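You operate a simulated robot arm through the tools that you are given. There is no shell and no other tool.

The job below is to be done with a simulated robot arm. You get a single attempt, and the scene is never put back.

JOB
Test the earth-fault switch with the work lamp's breaker off, reset it and light the lamp again.
Fine: the lamp is on outlet 5; one press of the test button; set the meter dial to 5 too.

It is judged by the outcome, as a careful person would: the job done as asked, and still so three seconds after it is handed in. It fails if anything else is knocked over, pushed out of place, dropped, spilled or broken.

ROBOT AND FRAMES
A 7-joint arm with a two-finger parallel gripper, fixed in place. Base frame: the origin is at the foot of the arm, x ahead of it, y to its left, z up. Lengths are in cm, angles in degrees, forces in N, time in s.
Its first joint turns from -166.0 to 166.0 degrees. Payload 3.43 kg.
The TCP is the grasp point between the finger pads, 3 cm short of the fingertips. In the tool frame z runs along the fingers and y along their closing line. Largest opening 9.4 cm; finger width 2.8, thickness 1; the body of the gripper, 5 by 9.6 cm, starts 5.5 cm behind the TCP.
Orientation is told as [roll, pitch, yaw] about the base's x, y, z axes, in that order, counted from this pose: with the fingers straight down and closing along the base's y, the tool's x points along the base's -x, its y along +y and its z along -z.

CONTROLS
- The arm moves only by the tool nudge_tool. Its argument "moves" is text: rows parted by semicolons, each of 7 numbers parted by spaces: the shift along the base's x, y, z in cm, then the turn, a rotation vector about the base's x, y, z in degrees, then the opening, from 0 (shut) to 1 (fully open). In form: x y z ax ay az grip; .... A call has 1 to 20 rows; each row shifts and turns the commanded pose from where the row before left it. Each row takes 0.2 s and may step no farther than 5 cm and 8.6 degrees from the row before; otherwise, or with a gripper value out of range, the whole call is refused. Where a pose cannot be reached the arm comes as near as it can. A force on the tool above 50 N (or 10 N above the force at the start of the call, whichever is more), or a blocked arm, ends the call early, and 0.2 s more pass. The fingers move at their own pace (about 4.5 cm/s each) and stop on an object; they squeeze with about 30 N. The grip force told is the motor's: it shows also when the fingers shut on nothing. Time passes only in rows, and 0.2 s behind the last, so rows that do not move let the fingers close. The reply holds the time, the measured pose of the TCP, the force on the tool along the base axes, the opening and the grip force, in the units named above and with some noise, with the torque about the TCP (base axes, N m) and any sound that the robot's microphone picked up, and new pictures: "views" is both (left out), scene, wrist or none.
- Cameras (640 x 400 px; columns grow to the right, rows downward): "scene" is fixed at [39.97, -65.02, 176.96]; the picture's right is [0.96, 0.28, 0.00], its down [0.26, -0.88, -0.40] and it looks along [-0.11, 0.38, -0.92] (base axes); focal length 214 px, centre (320, 200). "wrist" rides on the gripper at [7.6, 1.4, -10.2] in the tool frame; the picture's right is [-0.18, 0.98, 0.00], its down [-0.75, -0.14, -0.64] and it looks along [-0.63, -0.12, 0.77] (tool axes); focal length 243 px, centre (320, 200).
- raise_lower(by): slides the trunk up (or, below 0, down) by that many cm; the arm rides with it, the base frame stays. It gives what a move gives, with no picture.
- point_at(camera, pixels): for up to 12 pixels [column, row] of the newest picture of that camera ("zoom" is the newest enlarged one), the place [x, y, z] in the base frame of the surface seen there, good to about 0.2 cm. It takes no simulated time.
- inspect(camera, box): a new picture of the part [left, top, right, bottom] of that camera's present view, enlarged. It takes no simulated time.
- job_done(): hands the job in; it is judged then, once.

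Open the gripper and draw the arm clear of the work before you hand the job in, unless the task says otherwise.

The tools are called by a JSON object that holds its "op" and its "data". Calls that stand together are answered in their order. nudge_tool: Moves the arm, as the interface text tells. Its arguments: {"type":"object","properties":{"moves":{"type":"string"},"views":{"type":"string","enum":["both","scene","wrist","none"]}},"required":["moves"]} The other tools are called the same way: raise_lower (by) slides the trunk up or down; point_at (camera, pixels) gives the place of the surface under pixels of a picture; inspect (camera, box) takes an enlarged picture of a part of a camera's view; job_done () hands the job in.

At the start:

```text
clock: 0.0
tool_pos: [19.56, -36.87, 143.91]
tcp_rot: [0.0, 0.0, 0.0]
force: [-0.4, -0.1, 0.1]
torque: [0.0, 0.01, -0.01]
grip_width: 9.36
finger_force: 0.1
trunk travel left (down, up): [-42.5, 6.5]
```

scene: 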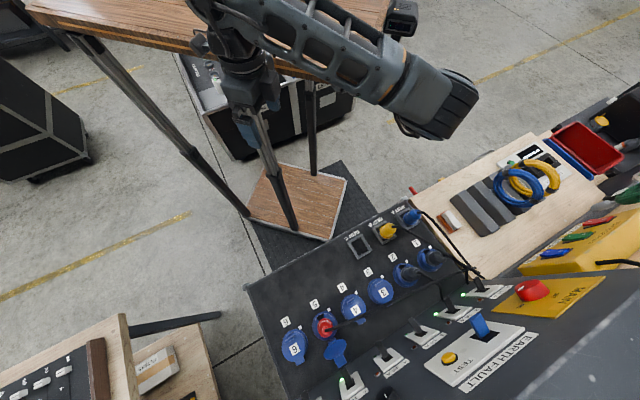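
wrist: 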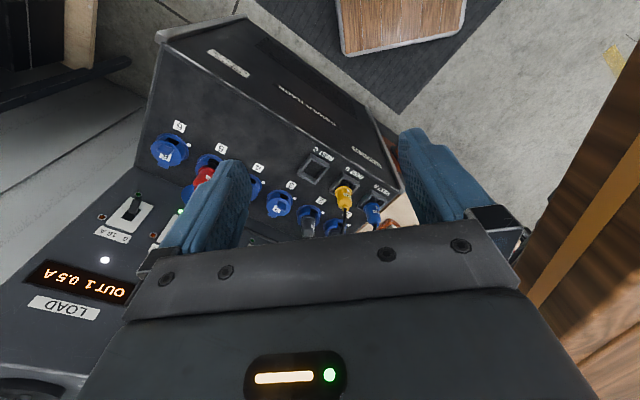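

The scene shows a power distribution panel, with outlets around (290-430, 250-350), breakers along (350-490, 290-390) and the earth-fault switch near (475,345). I'll enlarge parts of both views first.

{"op": "inspect", "data": {"camera": "scene", "box": [240, 200, 560, 400]}}

{"op": "inspect", "data": {"camera": "wrist", "box": [0, 100, 320, 300]}}

{"op": "inspect", "data": {"camera": "scene", "box": [400, 250, 640, 400]}}

{"op": "inspect", "data": {"camera": "scene", "box": [260, 280, 440, 400]}}

```text
2.00 times, centred on (400, 300) of scene
```

zoom: 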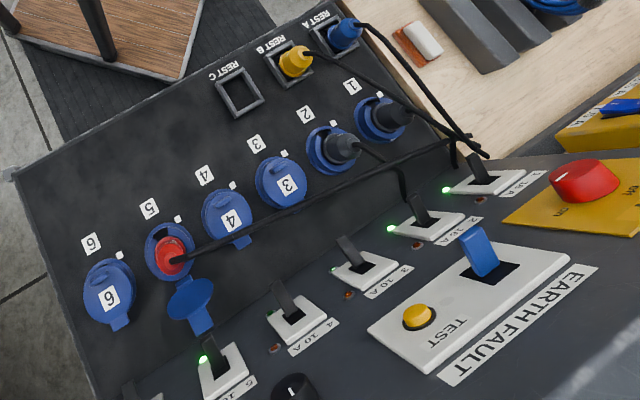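

```text
2.00 times, centred on (160, 200) of wrist
```

zoom: 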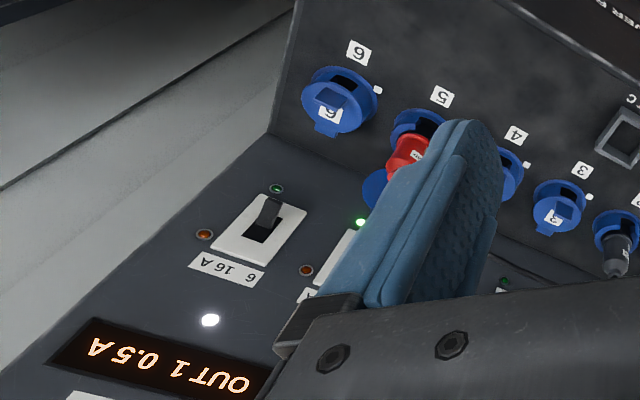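

```text
2.67 times, centred on (520, 325) of scene
```

zoom: 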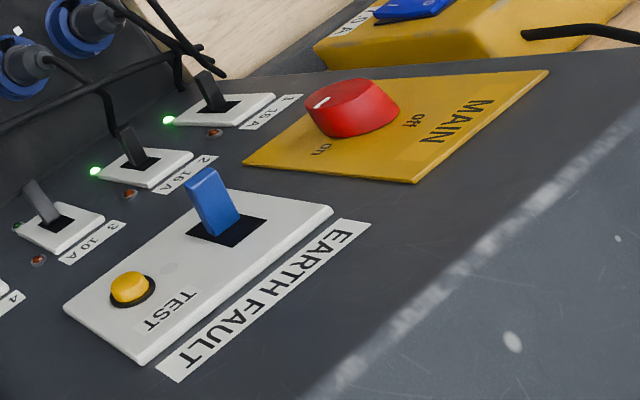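

```text
3.33 times, centred on (350, 340) of scene
```

zoom: 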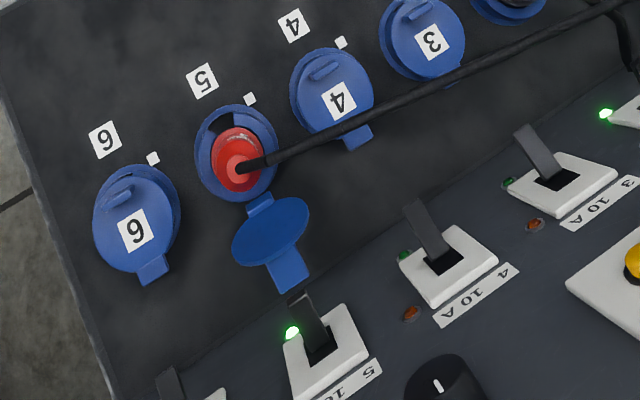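

The lamp's red plug is in outlet 5, and breaker 5's green LED is lit (zoom 290,333). I'll measure the positions of breakers, test button, blue lever and so on.

{"op": "point_at", "data": {"camera": "zoom", "pixels": [[299, 300], [318, 355], [345, 345], [410, 210], [440, 262], [520, 135], [555, 180], [435, 370], [170, 375], [290, 333], [233, 150], [270, 230]]}}

{"op": "point_at", "data": {"camera": "scene", "pixels": [[449, 358], [480, 317], [485, 333], [428, 368], [525, 330], [250, 290], [300, 390], [404, 210], [533, 289], [600, 280], [345, 378], [387, 392]]}}

{"op": "point_at", "data": {"camera": "wrist", "pixels": [[135, 205], [130, 215], [115, 220], [150, 205], [102, 234], [105, 260], [80, 280], [65, 308], [20, 300], [135, 195], [40, 390], [160, 35]]}}

```text
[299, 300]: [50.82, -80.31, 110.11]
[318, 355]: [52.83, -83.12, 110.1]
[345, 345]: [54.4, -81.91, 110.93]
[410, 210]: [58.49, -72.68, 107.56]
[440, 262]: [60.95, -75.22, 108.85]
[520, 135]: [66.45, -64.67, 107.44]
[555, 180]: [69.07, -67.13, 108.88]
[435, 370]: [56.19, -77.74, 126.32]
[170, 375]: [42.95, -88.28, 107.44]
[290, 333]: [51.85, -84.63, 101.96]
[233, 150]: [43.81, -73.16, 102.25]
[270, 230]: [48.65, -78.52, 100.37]
```

```text
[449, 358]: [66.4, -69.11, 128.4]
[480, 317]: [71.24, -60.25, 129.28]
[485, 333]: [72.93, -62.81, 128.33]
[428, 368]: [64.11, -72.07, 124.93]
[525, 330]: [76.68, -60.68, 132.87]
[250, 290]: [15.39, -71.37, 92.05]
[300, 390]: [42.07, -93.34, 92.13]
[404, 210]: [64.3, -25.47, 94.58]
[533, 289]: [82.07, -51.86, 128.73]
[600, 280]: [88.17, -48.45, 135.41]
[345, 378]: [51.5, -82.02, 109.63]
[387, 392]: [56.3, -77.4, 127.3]
```

```text
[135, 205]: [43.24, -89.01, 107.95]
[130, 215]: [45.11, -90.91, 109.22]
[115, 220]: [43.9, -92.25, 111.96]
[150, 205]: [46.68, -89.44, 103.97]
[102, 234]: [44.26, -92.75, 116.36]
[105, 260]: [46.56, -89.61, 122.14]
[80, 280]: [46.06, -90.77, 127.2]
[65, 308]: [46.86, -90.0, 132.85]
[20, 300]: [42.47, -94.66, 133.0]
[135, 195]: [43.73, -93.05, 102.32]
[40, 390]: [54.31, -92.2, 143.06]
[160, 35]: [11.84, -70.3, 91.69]
```

The geometry shows a vertical panel facing the arm (normal about (-0.71, 0.71, 0)), with breakers at z≈110 and test button, blue lever and dial at z≈128. First I yaw the tool by -45° so it squares up with the panel, moving forward slightly.

{"op": "nudge_tool", "data": {"moves": "1.5 -1.5 0 0 0 -7.5 1; 1.5 -1.5 0 0 0 -7.5 1; 1.5 -1.5 0 0 0 -7.5 1; 1.5 -1.5 0 0 0 -7.5 1; 1.5 -1.5 0 0 0 -7.5 1; 1.5 -1.5 0 0 0 -7.5 1; 0 0 0 0 0 0 1"}}

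```text
clock: 1.6
tool_pos: [28.78, -45.91, 143.85]
tcp_rot: [0.0, -0.1, -45.1]
force: [-1.0, -0.2, -0.2]
torque: [0.01, 0.0, 0.01]
grip_width: 9.4
finger_force: 0.1
trunk travel left (down, up): [-42.5, 6.5]
```

scene: 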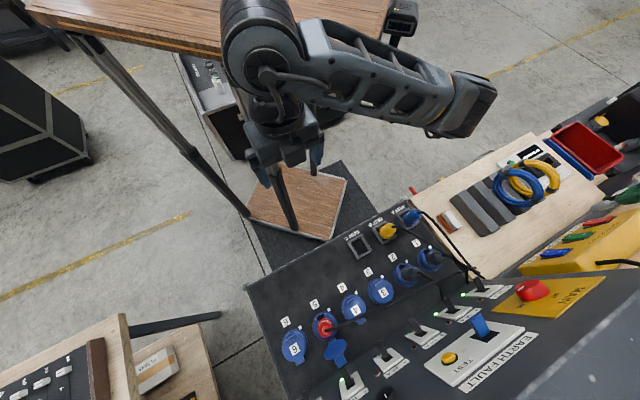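
wrist: 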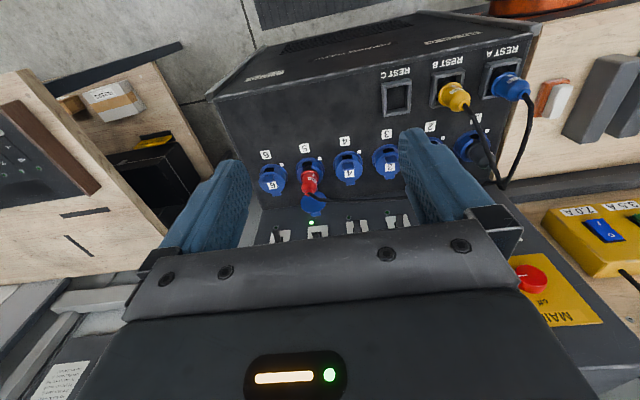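

The yaw works, but with this yaw the camera would hang below the gripper when I tilt it toward the panel, close to the plug in outlet 5. I'll turn the tool +180° about the vertical so that the camera ends up above.

{"op": "nudge_tool", "data": {"moves": "0 0 0 0 0 8.5 1; 0 0 0 0 0 8.5 1; 0 0 0 0 0 8.5 1; 0 0 0 0 0 8.5 1; 0 0 0 0 0 8.5 1; 0 0 0 0 0 8.5 1; 0 0 0 0 0 8.5 1; 0 0 0 0 0 8.5 1; 0 0 0 0 0 8.5 1; 0 0 0 0 0 8.5 1; 0 0 0 0 0 8.5 1; 0 0 0 0 0 8.5 1; 0 0 0 0 0 8.5 1; 0 0 0 0 0 8.5 1; 0 0 0 0 0 8.5 1; 0 0 0 0 0 8.5 1; 0 0 0 0 0 8.5 1; 0 0 0 0 0 8.5 1; 0 0 0 0 0 8.5 1; 0 0 0 0 0 8.5 1"}}

```text
clock: 5.8
tool_pos: [29.09, -46.32, 142.74]
tcp_rot: [0.8, -2.6, 125.2]
force: [0.0, 0.4, -0.9]
torque: [0.02, 0.01, 0.03]
grip_width: 9.41
finger_force: 0.1
trunk travel left (down, up): [-42.5, 6.5]
```

scene: 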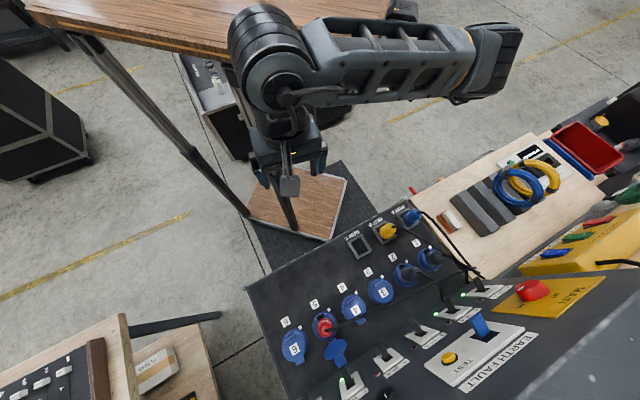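
wrist: 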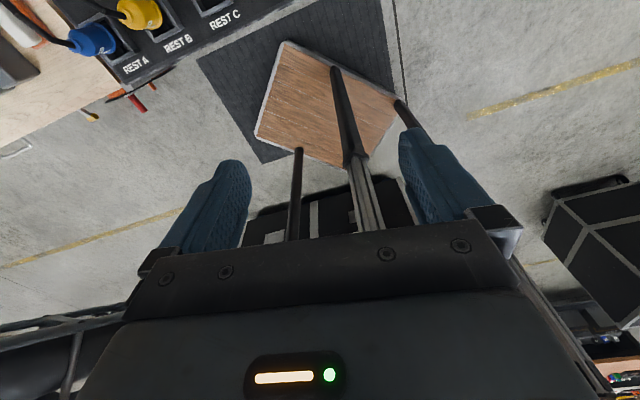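

The tool turned to yaw 125°. Now I finish the yaw and tilt the tool toward the panel while moving forward and slightly down, staying about 20 cm short of the wall.

{"op": "nudge_tool", "data": {"moves": "1 -1 0 0 0 5 1; 1 -1 0 0 0 5 1; 1 -1 -1 -5.66 -5.66 0 1; 1 -1 -1 -5.66 -5.66 0 1; 1 -1 -1 -5.66 -5.66 0 1; 1 -1 -1 -5.66 -5.66 0 1; 1 -1 -1 -5.66 -5.66 0 1; 1 -1 -1 -5.66 -5.66 0 1; 1 -1 -1 -5.66 -5.66 0 1; 1 -1 -1 -5.66 -5.66 0 1; 0 0 0 0 0 0 1; 0 0 0 0 0 0 1"}}

```text
clock: 8.4
tool_pos: [38.83, -55.95, 134.48]
tcp_rot: [1.0, 62.0, 135.9]
force: [0.5, 0.5, -0.7]
torque: [-0.02, 0.0, -0.02]
grip_width: 9.38
finger_force: 0.0
trunk travel left (down, up): [-42.5, 6.5]
```

scene: 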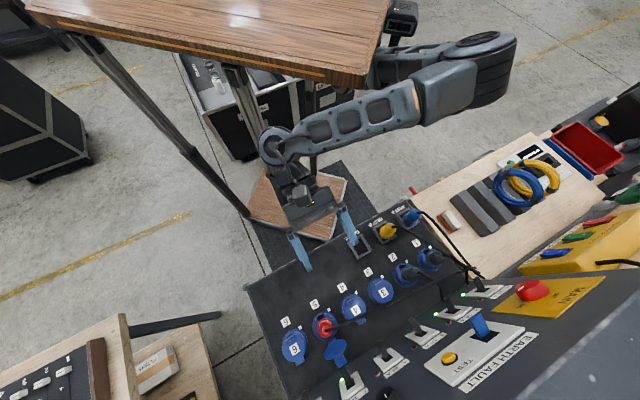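
wrist: 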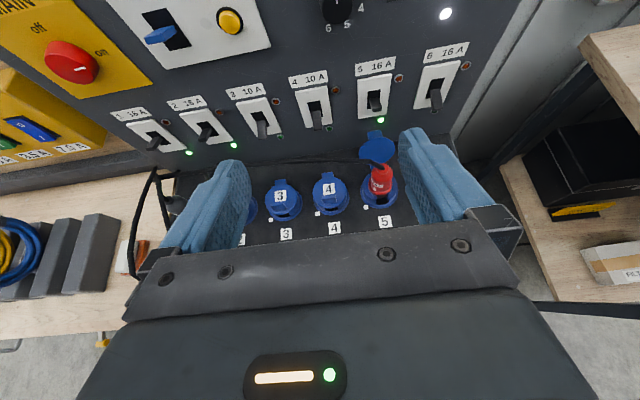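

Now the whole panel is visible upright in the wrist view: breakers across rows 80–130, the test button at (230,20), the dial at (337,8). Let me enlarge it.

{"op": "inspect", "data": {"camera": "wrist", "box": [100, 0, 480, 237]}}

{"op": "inspect", "data": {"camera": "wrist", "box": [320, 30, 480, 130]}}

{"op": "point_at", "data": {"camera": "wrist", "pixels": [[435, 102], [375, 101], [315, 120], [262, 130], [207, 131], [154, 142], [375, 88], [160, 35], [230, 20], [335, 10], [380, 180], [340, 165]]}}

```text
1.68 times, centred on (290, 118) of wrist
```

zoom: 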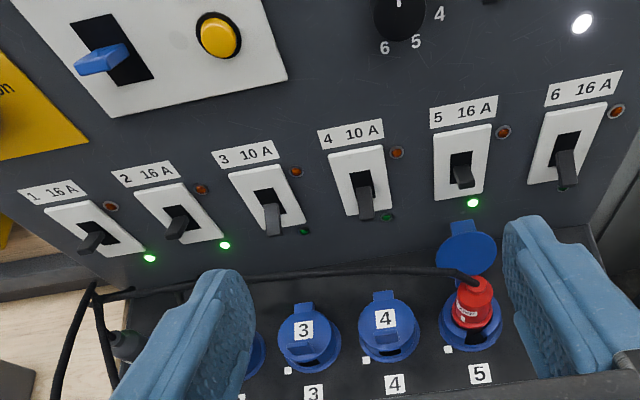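

```text
4.00 times, centred on (400, 80) of wrist
```

zoom: 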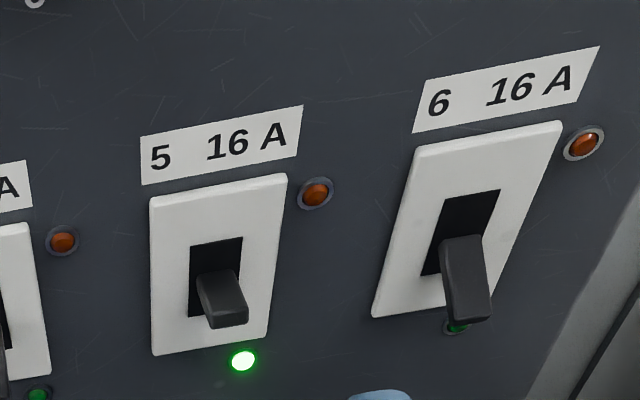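

```text
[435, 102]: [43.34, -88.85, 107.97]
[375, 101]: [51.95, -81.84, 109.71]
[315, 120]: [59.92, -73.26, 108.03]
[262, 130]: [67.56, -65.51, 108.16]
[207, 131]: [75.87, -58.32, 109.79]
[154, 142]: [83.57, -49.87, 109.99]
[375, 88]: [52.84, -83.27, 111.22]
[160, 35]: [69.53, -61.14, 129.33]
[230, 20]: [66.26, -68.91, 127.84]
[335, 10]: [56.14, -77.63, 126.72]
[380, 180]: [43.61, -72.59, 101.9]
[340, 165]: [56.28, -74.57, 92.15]
```

Levers 1, 2 and 5 stand up (green lit, on); 3, 4 and 6 hang down (off). I measure plate and lever details of breaker 5 and, for comparison, 6.

{"op": "point_at", "data": {"camera": "zoom", "pixels": [[220, 190], [210, 345], [160, 270], [270, 265], [222, 290], [228, 318], [206, 300], [242, 300], [465, 270], [470, 312], [243, 360], [456, 327]]}}

{"op": "nudge_tool", "data": {"moves": "0 0 0 -5.66 -5.66 0 1; 0 0 0 -5.66 -5.66 0 1; 0 0 0 -5.66 -5.66 0 1; 0 0 0 0 0 0 1"}}

```text
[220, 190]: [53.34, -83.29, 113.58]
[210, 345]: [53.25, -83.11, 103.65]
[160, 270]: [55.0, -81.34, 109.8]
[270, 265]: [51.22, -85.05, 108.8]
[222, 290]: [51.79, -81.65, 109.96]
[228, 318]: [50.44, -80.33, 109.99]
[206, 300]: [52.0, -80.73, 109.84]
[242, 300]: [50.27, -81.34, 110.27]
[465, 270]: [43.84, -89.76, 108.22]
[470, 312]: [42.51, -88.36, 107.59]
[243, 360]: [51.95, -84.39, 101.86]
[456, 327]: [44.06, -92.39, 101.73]
```

```text
clock: 9.4
tool_pos: [38.59, -56.02, 136.01]
tcp_rot: [-2.5, 88.1, 132.5]
force: [0.3, 0.4, 0.7]
torque: [-0.01, -0.02, 0.02]
grip_width: 9.4
finger_force: 0.2
trunk travel left (down, up): [-42.5, 6.5]
```

scene: 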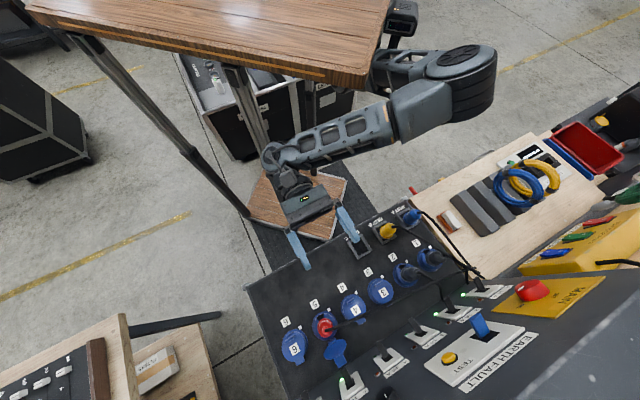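
wrist: 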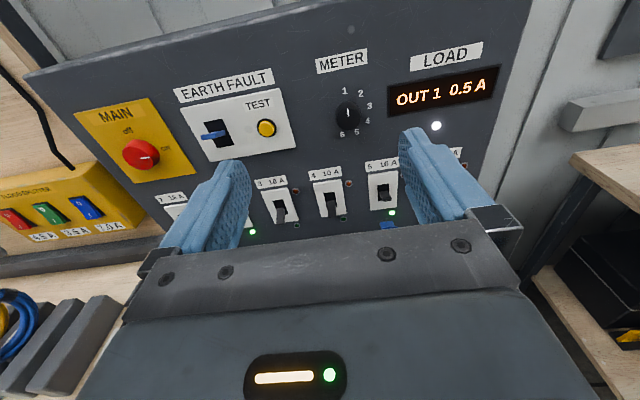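

The tool is now level and the whole panel is visible; the meter dial points at 1 with positions 1–6 clockwise. I check plug 5 and its cable height, and details of the dial, button and blue lever.

{"op": "inspect", "data": {"camera": "wrist", "box": [160, 40, 416, 200]}}

{"op": "point_at", "data": {"camera": "scene", "pixels": [[325, 330], [328, 328], [335, 325], [345, 321], [360, 317], [375, 313], [400, 303], [420, 293], [322, 322], [337, 350], [345, 364], [430, 289]]}}

{"op": "point_at", "data": {"camera": "zoom", "pixels": [[264, 218], [130, 230], [110, 232], [145, 200], [155, 270], [470, 190], [465, 170], [452, 205], [485, 195], [469, 210], [440, 195], [560, 355]]}}

```text
2.50 times, centred on (288, 120) of wrist
```

zoom: 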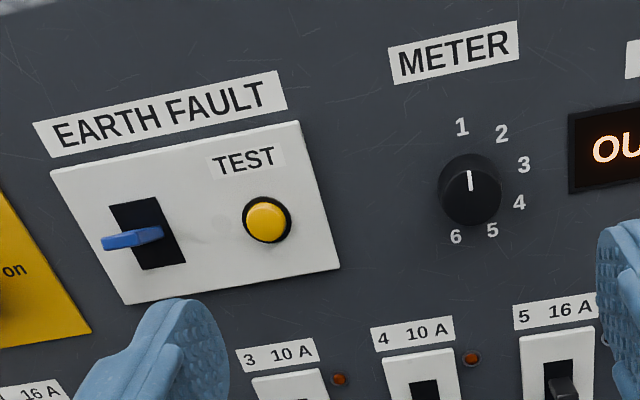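

```text
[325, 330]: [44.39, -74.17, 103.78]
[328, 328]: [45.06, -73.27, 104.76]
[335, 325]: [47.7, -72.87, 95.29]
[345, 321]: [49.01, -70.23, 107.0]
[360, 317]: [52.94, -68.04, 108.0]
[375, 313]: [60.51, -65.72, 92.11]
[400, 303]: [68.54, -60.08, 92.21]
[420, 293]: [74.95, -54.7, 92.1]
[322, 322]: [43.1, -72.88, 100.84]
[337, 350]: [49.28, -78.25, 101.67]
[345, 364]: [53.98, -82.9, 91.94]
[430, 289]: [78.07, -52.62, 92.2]
```

```text
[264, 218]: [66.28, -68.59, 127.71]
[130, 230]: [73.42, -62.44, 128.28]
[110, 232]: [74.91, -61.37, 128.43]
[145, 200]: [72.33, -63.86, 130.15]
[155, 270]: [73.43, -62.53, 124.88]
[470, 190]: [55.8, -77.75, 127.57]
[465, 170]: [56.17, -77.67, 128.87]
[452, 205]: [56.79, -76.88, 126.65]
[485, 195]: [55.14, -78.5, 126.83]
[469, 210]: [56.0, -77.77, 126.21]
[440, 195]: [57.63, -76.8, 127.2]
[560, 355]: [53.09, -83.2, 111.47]
```

The cable from plug 5 arcs at z≈107 in front of breakers 4–5, so I'll work the breakers with the tool pitched ~30° downward to keep the body above it. Before moving, I check where the wooden board near the arm (300,40) lies.

{"op": "point_at", "data": {"camera": "scene", "pixels": [[300, 40], [380, 70], [200, 45], [360, 10], [395, 40], [460, 50], [420, 80], [350, 145], [275, 150], [400, 15], [240, 100], [300, 195]]}}

{"op": "inspect", "data": {"camera": "scene", "box": [200, 0, 560, 225]}}

```text
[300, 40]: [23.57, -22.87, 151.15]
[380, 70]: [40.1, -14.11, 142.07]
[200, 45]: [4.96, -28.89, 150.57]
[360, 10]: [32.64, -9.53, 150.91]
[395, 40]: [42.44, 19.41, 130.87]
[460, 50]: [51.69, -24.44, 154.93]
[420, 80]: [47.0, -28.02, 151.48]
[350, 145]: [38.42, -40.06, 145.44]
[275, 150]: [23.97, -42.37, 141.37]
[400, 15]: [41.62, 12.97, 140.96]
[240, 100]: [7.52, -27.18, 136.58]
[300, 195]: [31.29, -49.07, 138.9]
```

```text
1.78 times, centred on (380, 112) of scene
```

zoom: 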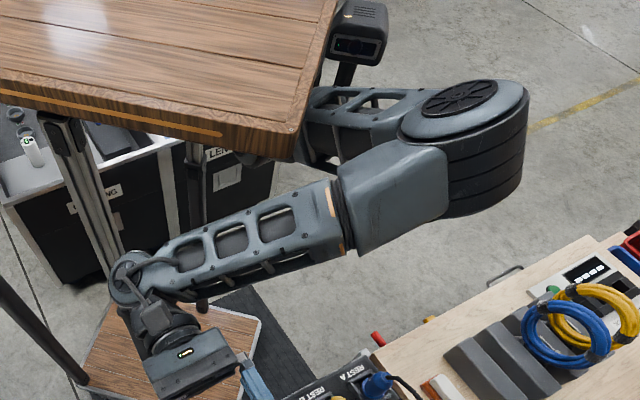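

A wooden board at z≈151 hangs near the arm's upper part; the upper arm goes beneath its corner at zoom (300,150). I measure how close it is.

{"op": "point_at", "data": {"camera": "zoom", "pixels": [[330, 130], [325, 160], [345, 100], [370, 110], [296, 125], [290, 150], [440, 100], [400, 170], [330, 15], [355, 45], [345, 75], [310, 165]]}}

```text
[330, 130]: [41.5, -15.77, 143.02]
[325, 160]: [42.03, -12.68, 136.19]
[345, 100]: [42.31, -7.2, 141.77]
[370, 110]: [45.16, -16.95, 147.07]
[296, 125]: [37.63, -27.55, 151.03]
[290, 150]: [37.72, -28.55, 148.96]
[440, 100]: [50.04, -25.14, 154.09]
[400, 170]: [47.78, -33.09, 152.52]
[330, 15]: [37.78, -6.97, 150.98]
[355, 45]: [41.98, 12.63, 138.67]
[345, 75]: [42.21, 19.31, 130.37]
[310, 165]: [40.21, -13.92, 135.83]
```

The upper arm clears the board by only a few cm, so I'll lower the trunk to gain space; this also brings the tool towards breaker height (z 136 → 122). The area below the tool is clear down to z≈105.

{"op": "raise_lower", "data": {"by": -7}}

{"op": "raise_lower", "data": {"by": -7}}

{"op": "nudge_tool", "data": {"moves": "0 0 0 0 0 0 0.5"}}

```text
clock: 10.5
tool_pos: [38.72, -55.96, 128.97]
tcp_rot: [1.0, 88.0, 136.0]
force: [0.0, -0.3, 0.0]
torque: [0.01, -0.02, 0.02]
grip_width: 9.4
finger_force: 0.1
trunk travel left (down, up): [-35.5, 13.5]
```

```text
clock: 11.6
tool_pos: [38.7, -55.89, 122.05]
tcp_rot: [0.8, 88.0, 135.7]
force: [0.2, 0.1, 0.4]
torque: [-0.01, 0.0, -0.03]
grip_width: 9.41
finger_force: 0.0
trunk travel left (down, up): [-28.5, 20.5]
```

```text
clock: 12.0
tool_pos: [38.72, -55.78, 121.96]
tcp_rot: [0.2, 88.0, 135.2]
force: [-0.2, 0.1, 0.2]
torque: [-0.01, 0.02, 0.05]
grip_width: 5.93
finger_force: 0.0
trunk travel left (down, up): [-28.5, 20.5]
```

scene: 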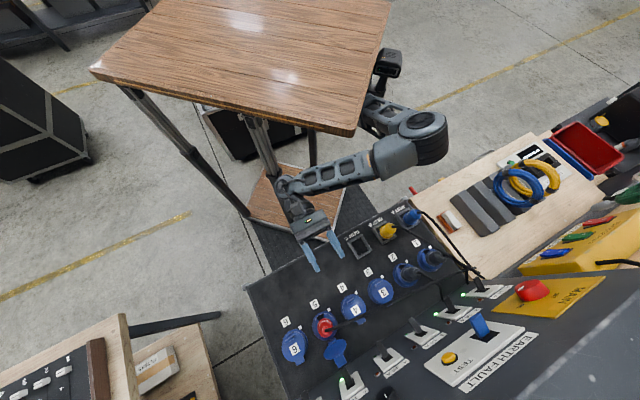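
wrist: 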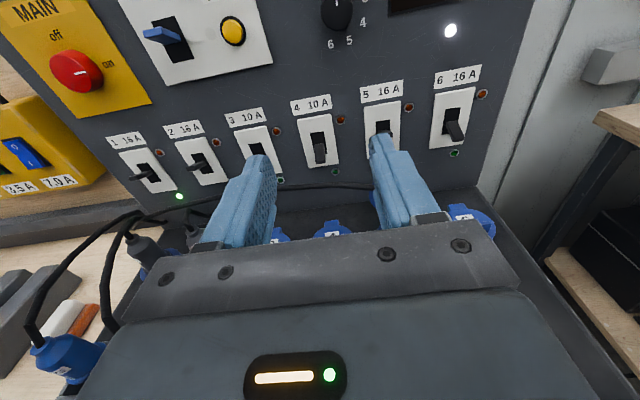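

The board rides with the trunk (it is part of the stand), and the motion was clean. Now I pitch the tool ~28° downward and move to a stand-off in front of breaker 5's lever.

{"op": "nudge_tool", "data": {"moves": "0.74 -2.85 0 5 5 0 0.5; 0.74 -2.85 0 5 5 0 0.5; 0.74 -2.85 -1 5 5 0 0.5; 0.74 -2.85 -1.5 5 5 0 0.5; 0.74 -2.85 -1.7 0 0 0 0.5; 0.73 -2.85 -1.7 0 0 0 0.5; 0 0 0 0 0 0 0.5"}}

```text
clock: 13.6
tool_pos: [43.06, -72.97, 115.89]
tcp_rot: [0.1, 59.7, 135.0]
force: [0.7, 0.6, 0.1]
torque: [-0.01, 0.0, -0.02]
grip_width: 4.68
finger_force: 0.1
trunk travel left (down, up): [-28.5, 20.5]
```

scene: 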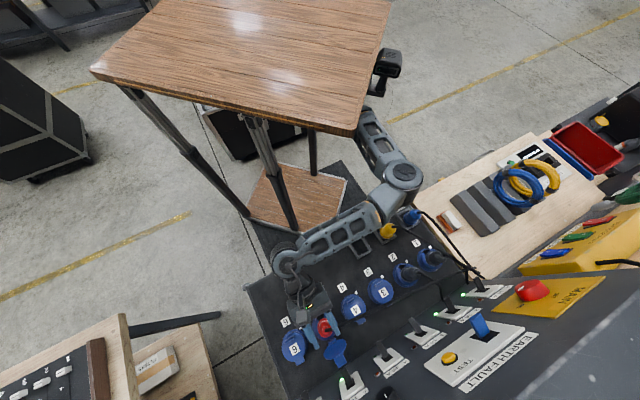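
wrist: 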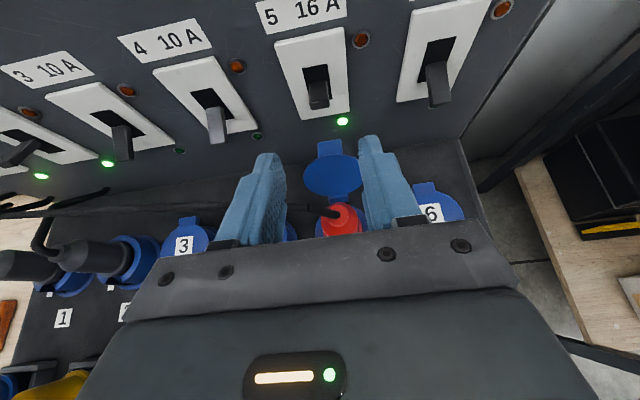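

The elbow now sits over the REST plugs at scene (390,190); I check its height there and re-measure lever 5 (wrist 318,95).

{"op": "point_at", "data": {"camera": "scene", "pixels": [[390, 205], [405, 175], [370, 215], [388, 232], [410, 215], [340, 235], [290, 265], [370, 130], [320, 327]]}}

{"op": "point_at", "data": {"camera": "wrist", "pixels": [[318, 90], [319, 105], [310, 95], [327, 95], [438, 100], [313, 40], [320, 200], [340, 215]]}}

{"op": "inspect", "data": {"camera": "scene", "box": [260, 100, 480, 320]}}

```text
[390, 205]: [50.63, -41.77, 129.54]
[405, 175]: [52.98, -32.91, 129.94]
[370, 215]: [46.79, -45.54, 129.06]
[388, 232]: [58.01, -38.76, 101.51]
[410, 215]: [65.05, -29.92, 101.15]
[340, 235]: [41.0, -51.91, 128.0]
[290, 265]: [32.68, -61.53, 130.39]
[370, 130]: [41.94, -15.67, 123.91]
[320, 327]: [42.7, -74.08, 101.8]
```

```text
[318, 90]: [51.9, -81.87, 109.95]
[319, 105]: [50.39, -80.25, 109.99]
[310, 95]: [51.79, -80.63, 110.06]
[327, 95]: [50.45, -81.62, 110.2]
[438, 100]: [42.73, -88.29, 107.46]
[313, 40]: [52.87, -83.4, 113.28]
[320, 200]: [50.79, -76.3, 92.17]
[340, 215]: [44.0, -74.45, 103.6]
```

```text
1.82 times, centred on (370, 210) of scene
```

zoom: 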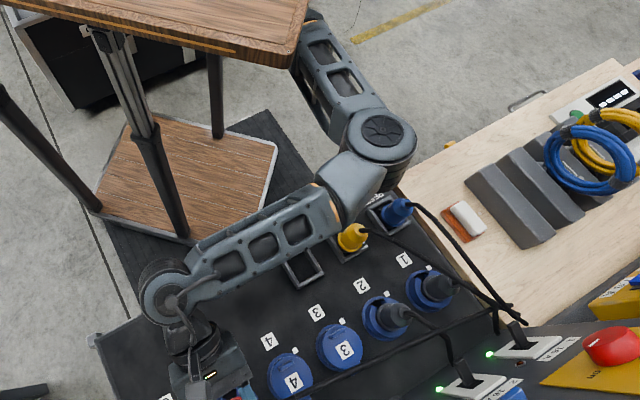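

Clearances are fine (elbow underside well above the plugs at z 101). Lever 5 centre is at u≈-21.15, tip z≈110; I advance diagonally so the open fingers straddle it.

{"op": "nudge_tool", "data": {"moves": "2 -2 -1.5 0 0 0 0.5; 2 -2 -1.5 0 0 0 0.5; 2 -2 -1.5 0 0 0 0.5; 1.2 -1.2 -1.5 0 0 0 0.5; 0 0 0 0 0 0 0.5"}}

```text
clock: 14.8
tool_pos: [50.42, -80.4, 110.12]
tcp_rot: [0.0, 59.8, 135.0]
force: [0.4, 0.4, -0.1]
torque: [0.01, 0.0, 0.0]
grip_width: 4.68
finger_force: 0.0
trunk travel left (down, up): [-28.5, 20.5]
```

scene: 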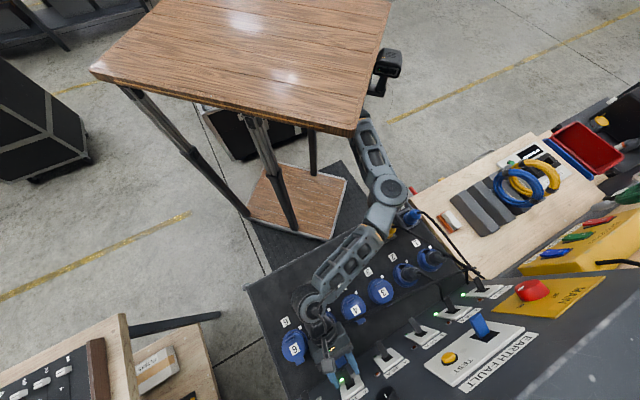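
wrist: 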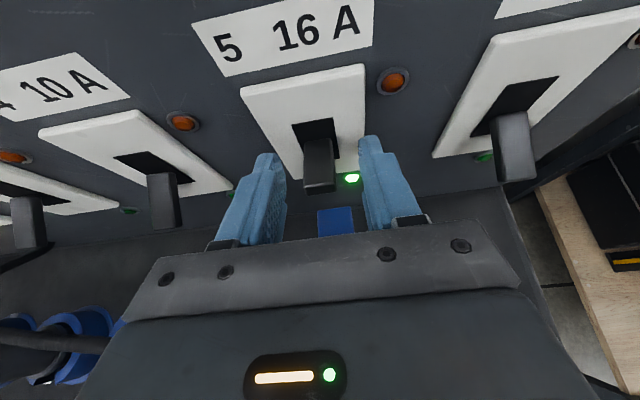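

Fingers (columns 285 and 362) straddle lever 5 (303–336) nicely. I close on it without moving.

{"op": "nudge_tool", "data": {"moves": "0 0 0 0 0 0 0; 0 0 0 0 0 0 0; 0 0 0 0 0 0 0; 0 0 0 0 0 0 0", "views": "wrist"}}

```text
clock: 15.8
tool_pos: [50.49, -80.47, 110.2]
tcp_rot: [0.0, 59.8, 135.1]
force: [1.9, 1.5, -0.3]
torque: [0.07, 0.02, -0.05]
grip_width: 1.79
finger_force: 44.8
trunk travel left (down, up): [-28.5, 20.5]
```

wrist: 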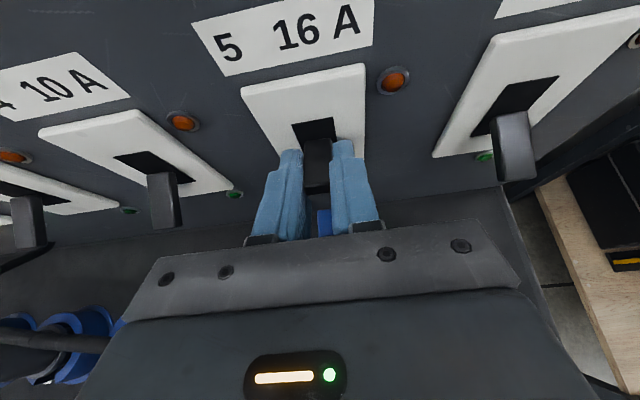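

Lever 5 is gripped (1.8 cm). I move it down in small steps to switch it off.

{"op": "nudge_tool", "data": {"moves": "0 0 -0.5 0 0 0 0; 0 0 -0.5 0 0 0 0; 0 0 -0.5 0 0 0 0; 0 0 -0.5 0 0 0 0; 0 0 -0.5 0 0 0 0; 0 0 0 0 0 0 0"}}

```text
clock: 16.8
tool_pos: [50.38, -80.1, 109.18]
tcp_rot: [0.1, 60.8, 135.2]
force: [-6.9, 23.6, 10.5]
torque: [-0.04, -0.34, 0.01]
grip_width: 1.79
finger_force: 44.6
trunk travel left (down, up): [-28.5, 20.5]
stopped in row 5: the force on the tool passed its limit at 51 N (the readings are from after the stop); the commanded pose is now the measured one
```

scene: 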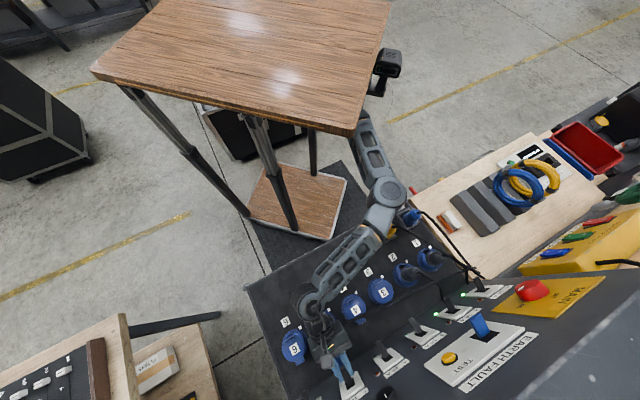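
wrist: 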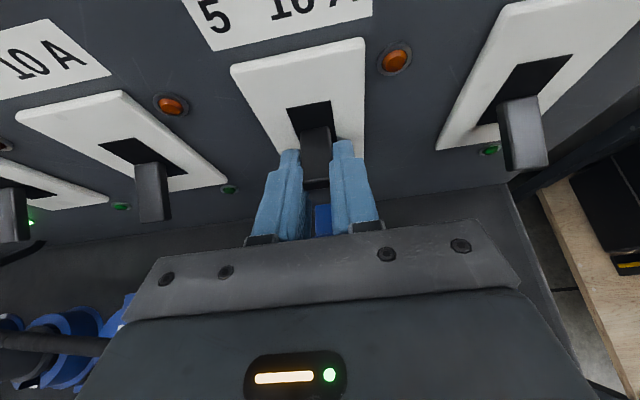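

The firm grip resists the lever's rotation and force hit the limit. I'll release and look at the lever's state, then push from above instead.

{"op": "nudge_tool", "data": {"moves": "0 0 0 0 0 0 0.5; 0 0 0 0 0 0 0.5; 0 0 0 0 0 0 0.5"}}

```text
clock: 17.6
tool_pos: [50.57, -80.41, 108.82]
tcp_rot: [0.1, 60.6, 135.1]
force: [0.8, -0.2, 0.1]
torque: [-0.01, -0.02, 0.0]
grip_width: 4.71
finger_force: 0.1
trunk travel left (down, up): [-28.5, 20.5]
```

scene: 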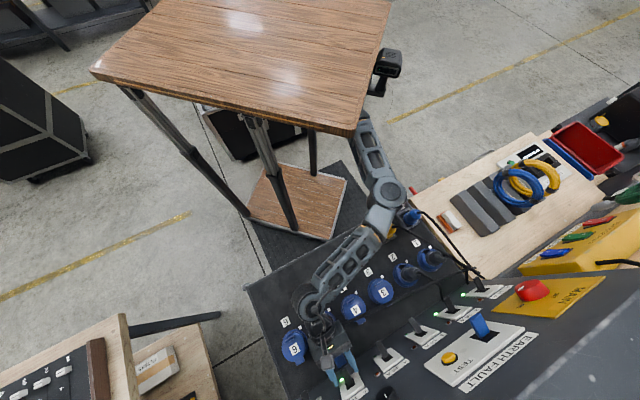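
wrist: 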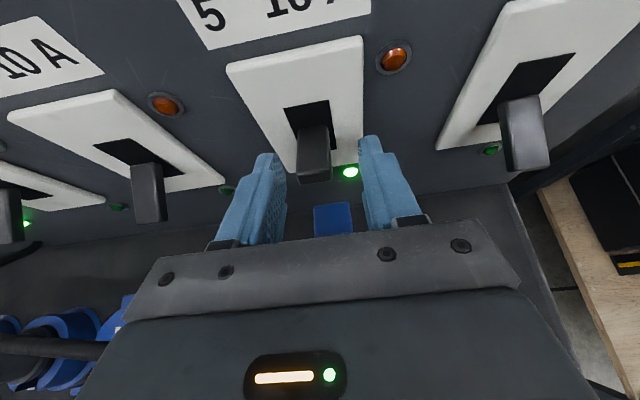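

Lever 5 sprang back, still on. I raise the tool above the lever, then close the fingers to push it down from above.

{"op": "nudge_tool", "data": {"moves": "-0.3 0.3 2 0 0 0 0.5; -0.3 0.3 2 0 0 0 0.5; 0 0 1.5 0 0 0 0.3; 0 0 0 0 0 0 0; 0 0 0 0 0 0 0; 0 0 0 0 0 0 0"}}

```text
clock: 19.0
tool_pos: [49.85, -79.68, 114.24]
tcp_rot: [0.2, 60.5, 135.2]
force: [0.1, 0.0, -0.1]
torque: [0.03, 0.0, 0.0]
grip_width: 0.0
finger_force: 29.6
trunk travel left (down, up): [-28.5, 20.5]
```

scene: 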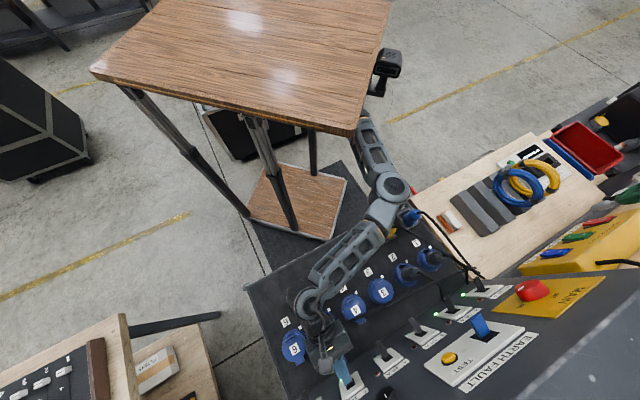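
wrist: 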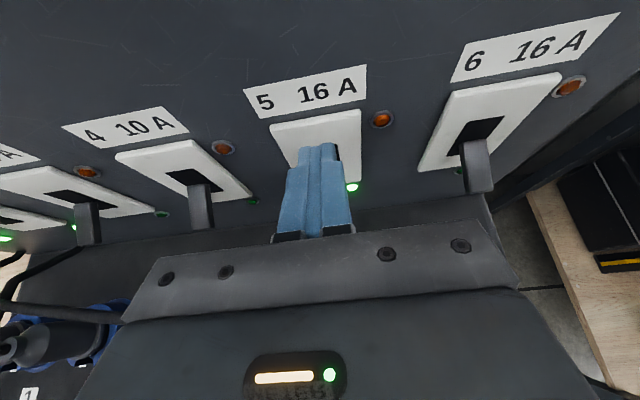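

Closed fingers are right above lever 5. I push straight down by 3.4 cm in small steps.

{"op": "nudge_tool", "data": {"moves": "0 0 -0.5 0 0 0 0; 0 0 -0.5 0 0 0 0; 0 0 -0.5 0 0 0 0; 0 0 -0.5 0 0 0 0; 0 0 -0.4 0 0 0 0; 0 0 -0.4 0 0 0 0; 0 0 -0.4 0 0 0 0; 0 0 -0.3 0 0 0 0; 0 0 0 0 0 0 0"}}

```text
clock: 21.0
tool_pos: [49.67, -79.52, 110.98]
tcp_rot: [0.2, 60.6, 135.3]
force: [0.3, -0.2, 0.2]
torque: [0.01, 0.0, -0.01]
grip_width: 0.0
finger_force: 29.9
trunk travel left (down, up): [-28.5, 20.5]
```

scene: 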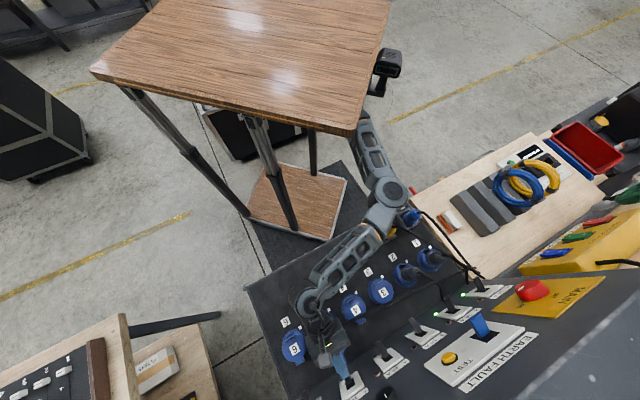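
wrist: 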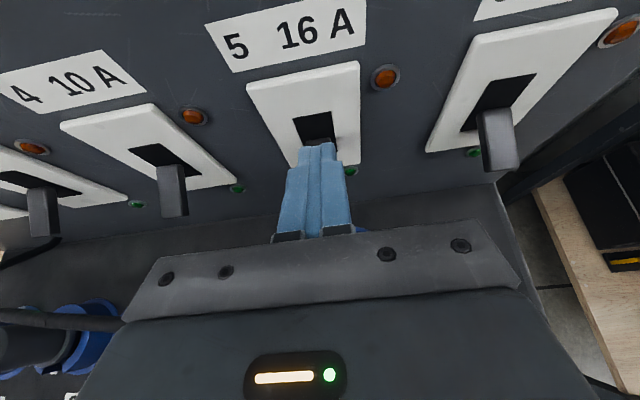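

Breaker 5 is down and its green LED is dark (350,171). Now I back away, rise and level the tool, heading in front of the TEST button (u≈-1.8, z≈128), still ~9 cm short of it.

{"op": "nudge_tool", "data": {"moves": "0 0 2 0 0 0 0; -1.9 1.9 2.5 0 0 0 0; -1.9 1.9 2.5 0 0 0 0; -1.9 1.9 2.5 0 0 0 0; 2.73 2.73 1.5 -5.15 -5.15 0 0; 2.73 2.73 1.5 -5.15 -5.15 0 0; 2.73 2.73 1.5 -5.15 -5.15 0 0; 2.73 2.73 1.5 -5.15 -5.15 0 0; 2.73 2.73 1.5 0 0 0 0; 0 0 0 0 0 0 0; 0 0 0 0 0 0 0"}}

```text
clock: 23.4
tool_pos: [57.96, -60.51, 127.92]
tcp_rot: [15.0, 89.8, 150.1]
force: [0.7, -0.2, -0.6]
torque: [0.01, -0.01, -0.02]
grip_width: 0.0
finger_force: 29.5
trunk travel left (down, up): [-28.5, 20.5]
```

scene: 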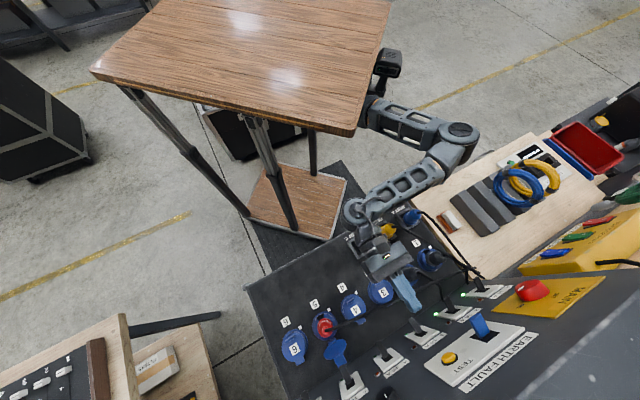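
wrist: 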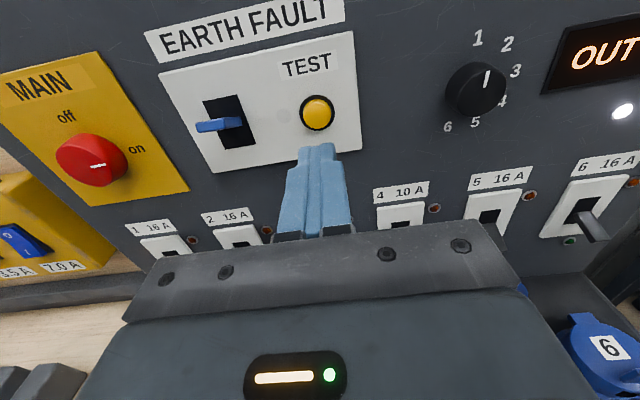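

The tool is level, aimed at the yellow button (317,113). I verify the button and blue lever positions before pressing.

{"op": "point_at", "data": {"camera": "wrist", "pixels": [[317, 112], [304, 112], [330, 112], [317, 98], [317, 125], [200, 127], [220, 123], [238, 120], [225, 100], [235, 142], [290, 140], [345, 130]]}}

{"op": "inspect", "data": {"camera": "wrist", "box": [140, 40, 380, 190]}}

```text
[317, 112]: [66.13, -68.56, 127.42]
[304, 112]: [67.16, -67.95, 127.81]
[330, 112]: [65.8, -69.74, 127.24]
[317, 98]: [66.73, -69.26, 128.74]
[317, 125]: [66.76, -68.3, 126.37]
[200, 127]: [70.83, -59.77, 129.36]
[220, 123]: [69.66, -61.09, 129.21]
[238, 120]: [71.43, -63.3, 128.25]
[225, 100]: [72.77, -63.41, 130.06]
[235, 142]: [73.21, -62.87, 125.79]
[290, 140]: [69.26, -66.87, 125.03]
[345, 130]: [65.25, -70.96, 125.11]
```

```text
2.67 times, centred on (260, 115) of wrist
```

zoom: 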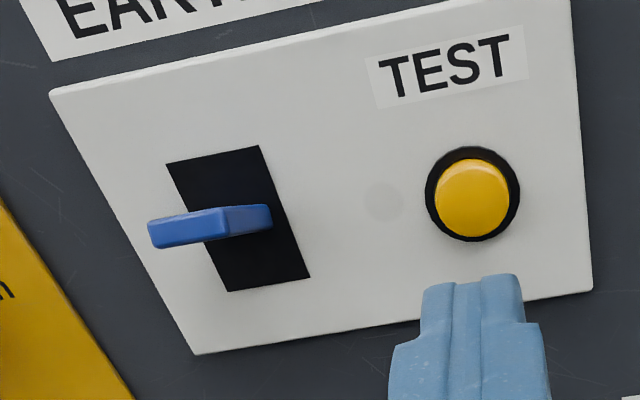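

Button front centre is at about u=-1.67, z=127.55, n=-95.2 and the lever tip around u=7, z=129.3 (up = on). I close to ~0.6 cm from the button.

{"op": "nudge_tool", "data": {"moves": "2 -1.9 -0.2 0 0 0 0; 2 -1.9 -0.15 0 0 0 0; 1.6 -1.6 0 0 0 0 0; 0 0 0 0 0 0 0", "views": "wrist"}}

```text
clock: 24.4
tool_pos: [63.5, -65.87, 127.63]
tcp_rot: [13.6, 89.7, 148.5]
force: [0.0, 0.3, -0.5]
torque: [0.0, 0.0, 0.01]
grip_width: 0.0
finger_force: 29.9
trunk travel left (down, up): [-28.5, 20.5]
```

wrist: 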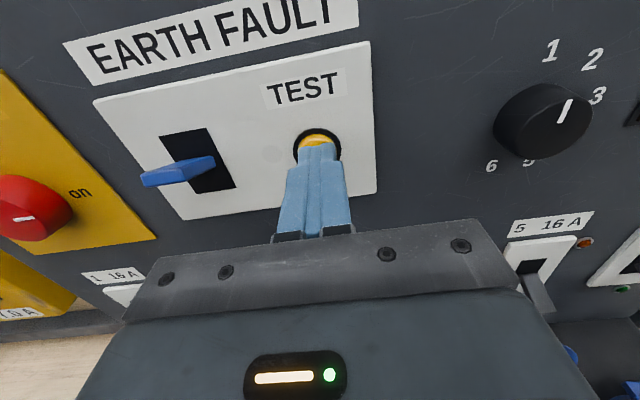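

Fingertips are centred on the button (316,140), about 0.7 cm away. I press in 0.2 cm steps.

{"op": "nudge_tool", "data": {"moves": "0.2 -0.2 0 0 0 0 0; 0.2 -0.2 0 0 0 0 0; 0.14 -0.14 0 0 0 0 0; 0.14 -0.14 0 0 0 0 0; 0.14 -0.14 0 0 0 0 0; 0.14 -0.14 0 0 0 0 0", "views": "wrist"}}

```text
clock: 25.8
tool_pos: [64.46, -66.73, 127.68]
tcp_rot: [17.3, 89.8, 152.2]
force: [-0.4, 0.1, 0.3]
torque: [-0.02, 0.0, 0.0]
grip_width: 0.01
finger_force: 30.4
trunk travel left (down, up): [-28.5, 20.5]
```

wrist: 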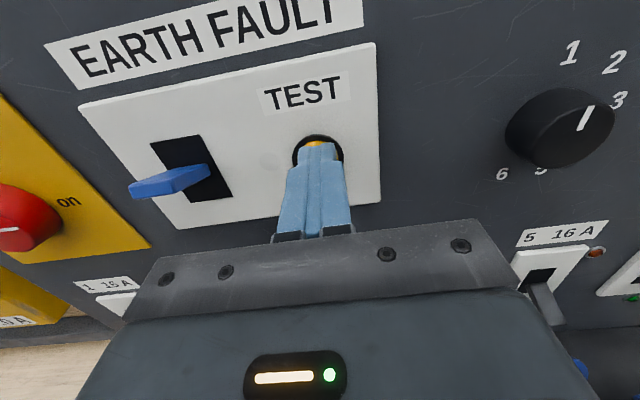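

No contact force yet; I continue in small steps.

{"op": "nudge_tool", "data": {"moves": "0.1 -0.1 0 0 0 0 0; 0.1 -0.1 0 0 0 0 0; 0.1 -0.1 0 0 0 0 0", "views": "wrist"}}

{"op": "inspect", "data": {"camera": "wrist", "box": [120, 90, 380, 250]}}

```text
clock: 26.6
tool_pos: [64.63, -66.95, 127.61]
tcp_rot: [22.7, 89.7, 157.8]
force: [-1.7, 4.5, 1.3]
torque: [-0.07, -0.06, 0.07]
grip_width: 0.0
finger_force: 29.9
trunk travel left (down, up): [-28.5, 20.5]
heard: click
```

wrist: 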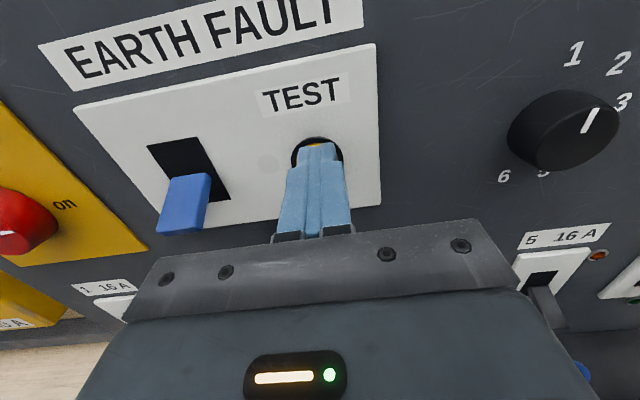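

```text
2.46 times, centred on (250, 170) of wrist
```

zoom: 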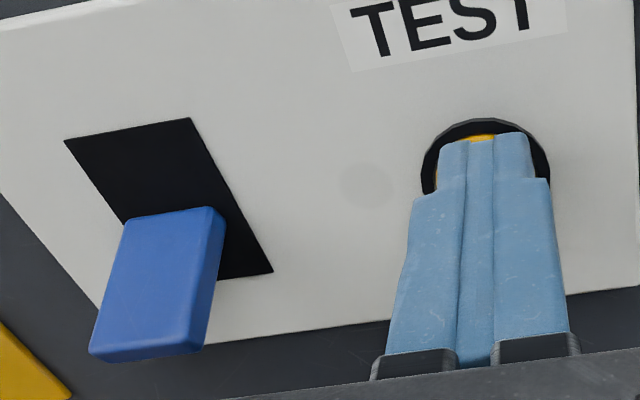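

A click sounded and the blue lever has dropped: the test tripped it. I retreat straight back from the button.

{"op": "nudge_tool", "data": {"moves": "-1.5 1.5 0 0 0 0 0; -2.5 2.5 0 0 0 0 0; -2 2 0 0 0 0 0; 0 0 0 0 0 0 0"}}

{"op": "inspect", "data": {"camera": "wrist", "box": [140, 40, 380, 190]}}

```text
clock: 27.6
tool_pos: [58.43, -60.94, 127.69]
tcp_rot: [13.9, 89.7, 148.8]
force: [-0.1, -1.1, 0.4]
torque: [0.01, -0.02, 0.0]
grip_width: 0.01
finger_force: 29.8
trunk travel left (down, up): [-28.5, 20.5]
```

scene: 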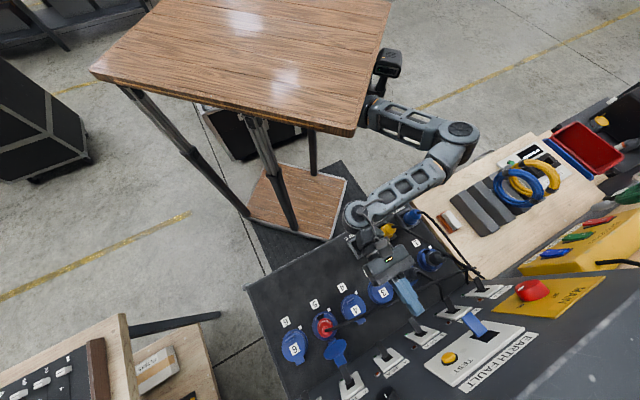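
wrist: 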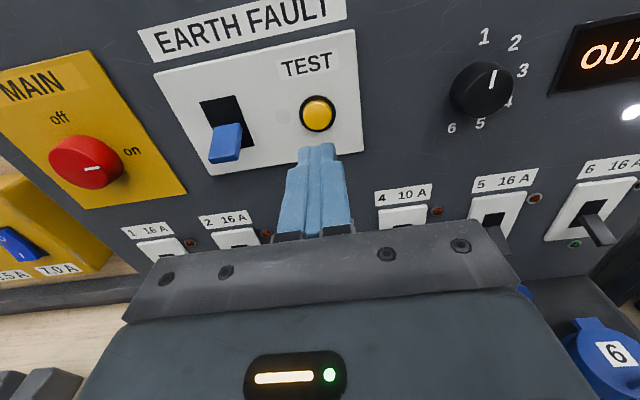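

```text
2.67 times, centred on (260, 115) of wrist
```

zoom: 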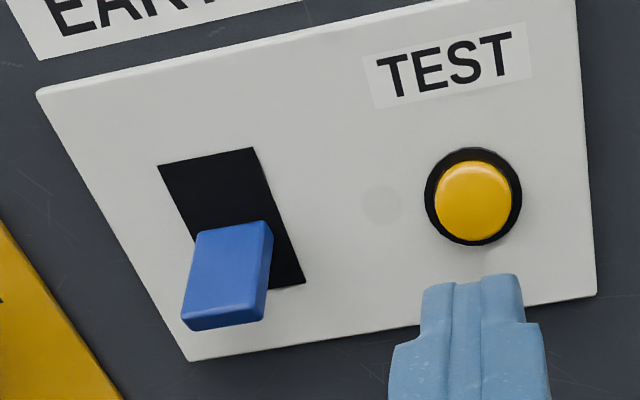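

The lever is clearly down. I measure its tip and edges for the upward push.

{"op": "point_at", "data": {"camera": "zoom", "pixels": [[235, 235], [225, 290], [190, 320], [258, 315], [225, 322], [200, 240], [265, 235]]}}

{"op": "inspect", "data": {"camera": "scene", "box": [400, 260, 560, 400]}}

```text
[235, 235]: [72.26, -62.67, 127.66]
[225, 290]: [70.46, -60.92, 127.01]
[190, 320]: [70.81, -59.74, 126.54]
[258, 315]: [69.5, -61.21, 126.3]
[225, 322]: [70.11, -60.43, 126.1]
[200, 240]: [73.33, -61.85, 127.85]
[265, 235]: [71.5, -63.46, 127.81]
```

```text
2.86 times, centred on (480, 330) of scene
```

zoom: 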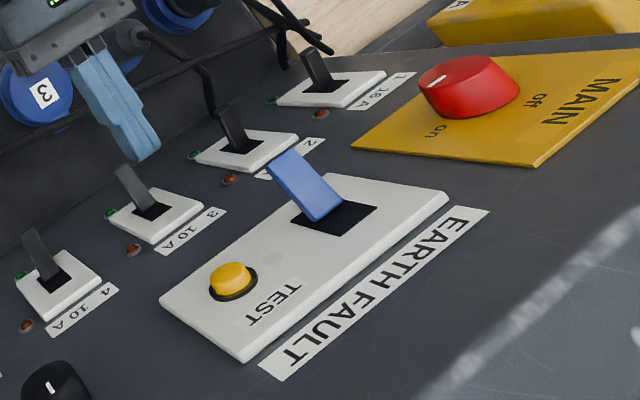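

Lever tip is centred at u≈6.85, underside about z≈125.5, tip n≈-92.3. I move below it (TCP z≈122.3) and then forward underneath.

{"op": "nudge_tool", "data": {"moves": "2.03 2.03 -1.8 0 0 0 0; 2.03 2.03 -1.8 0 0 0 0; 2.03 2.03 -1.8 0 0 0 0; 0 0 0 0 0 0 0; 1.6 -1.6 0 0 0 0 0; 1.6 -1.6 0 0 0 0 0; 1.6 -1.6 0 0 0 0 0; 0 0 0 0 0 0 0"}}

```text
clock: 29.4
tool_pos: [69.83, -59.71, 120.4]
tcp_rot: [33.6, 88.0, 168.7]
force: [-0.4, -0.6, -0.6]
torque: [-0.02, 0.01, 0.02]
grip_width: 0.0
finger_force: 29.6
trunk travel left (down, up): [-28.5, 20.5]
```

scene: 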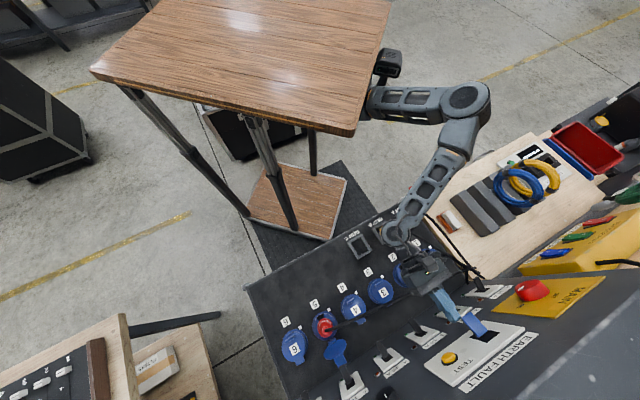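
wrist: 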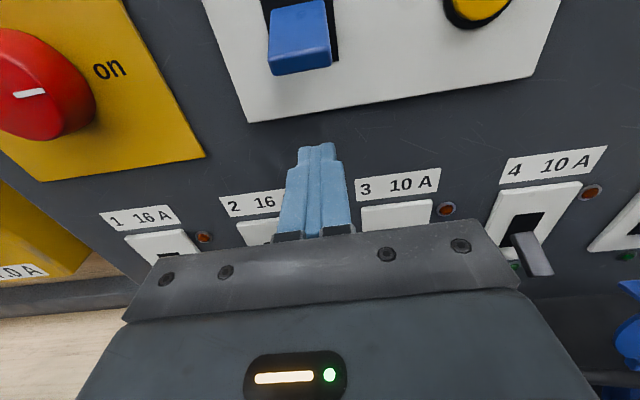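

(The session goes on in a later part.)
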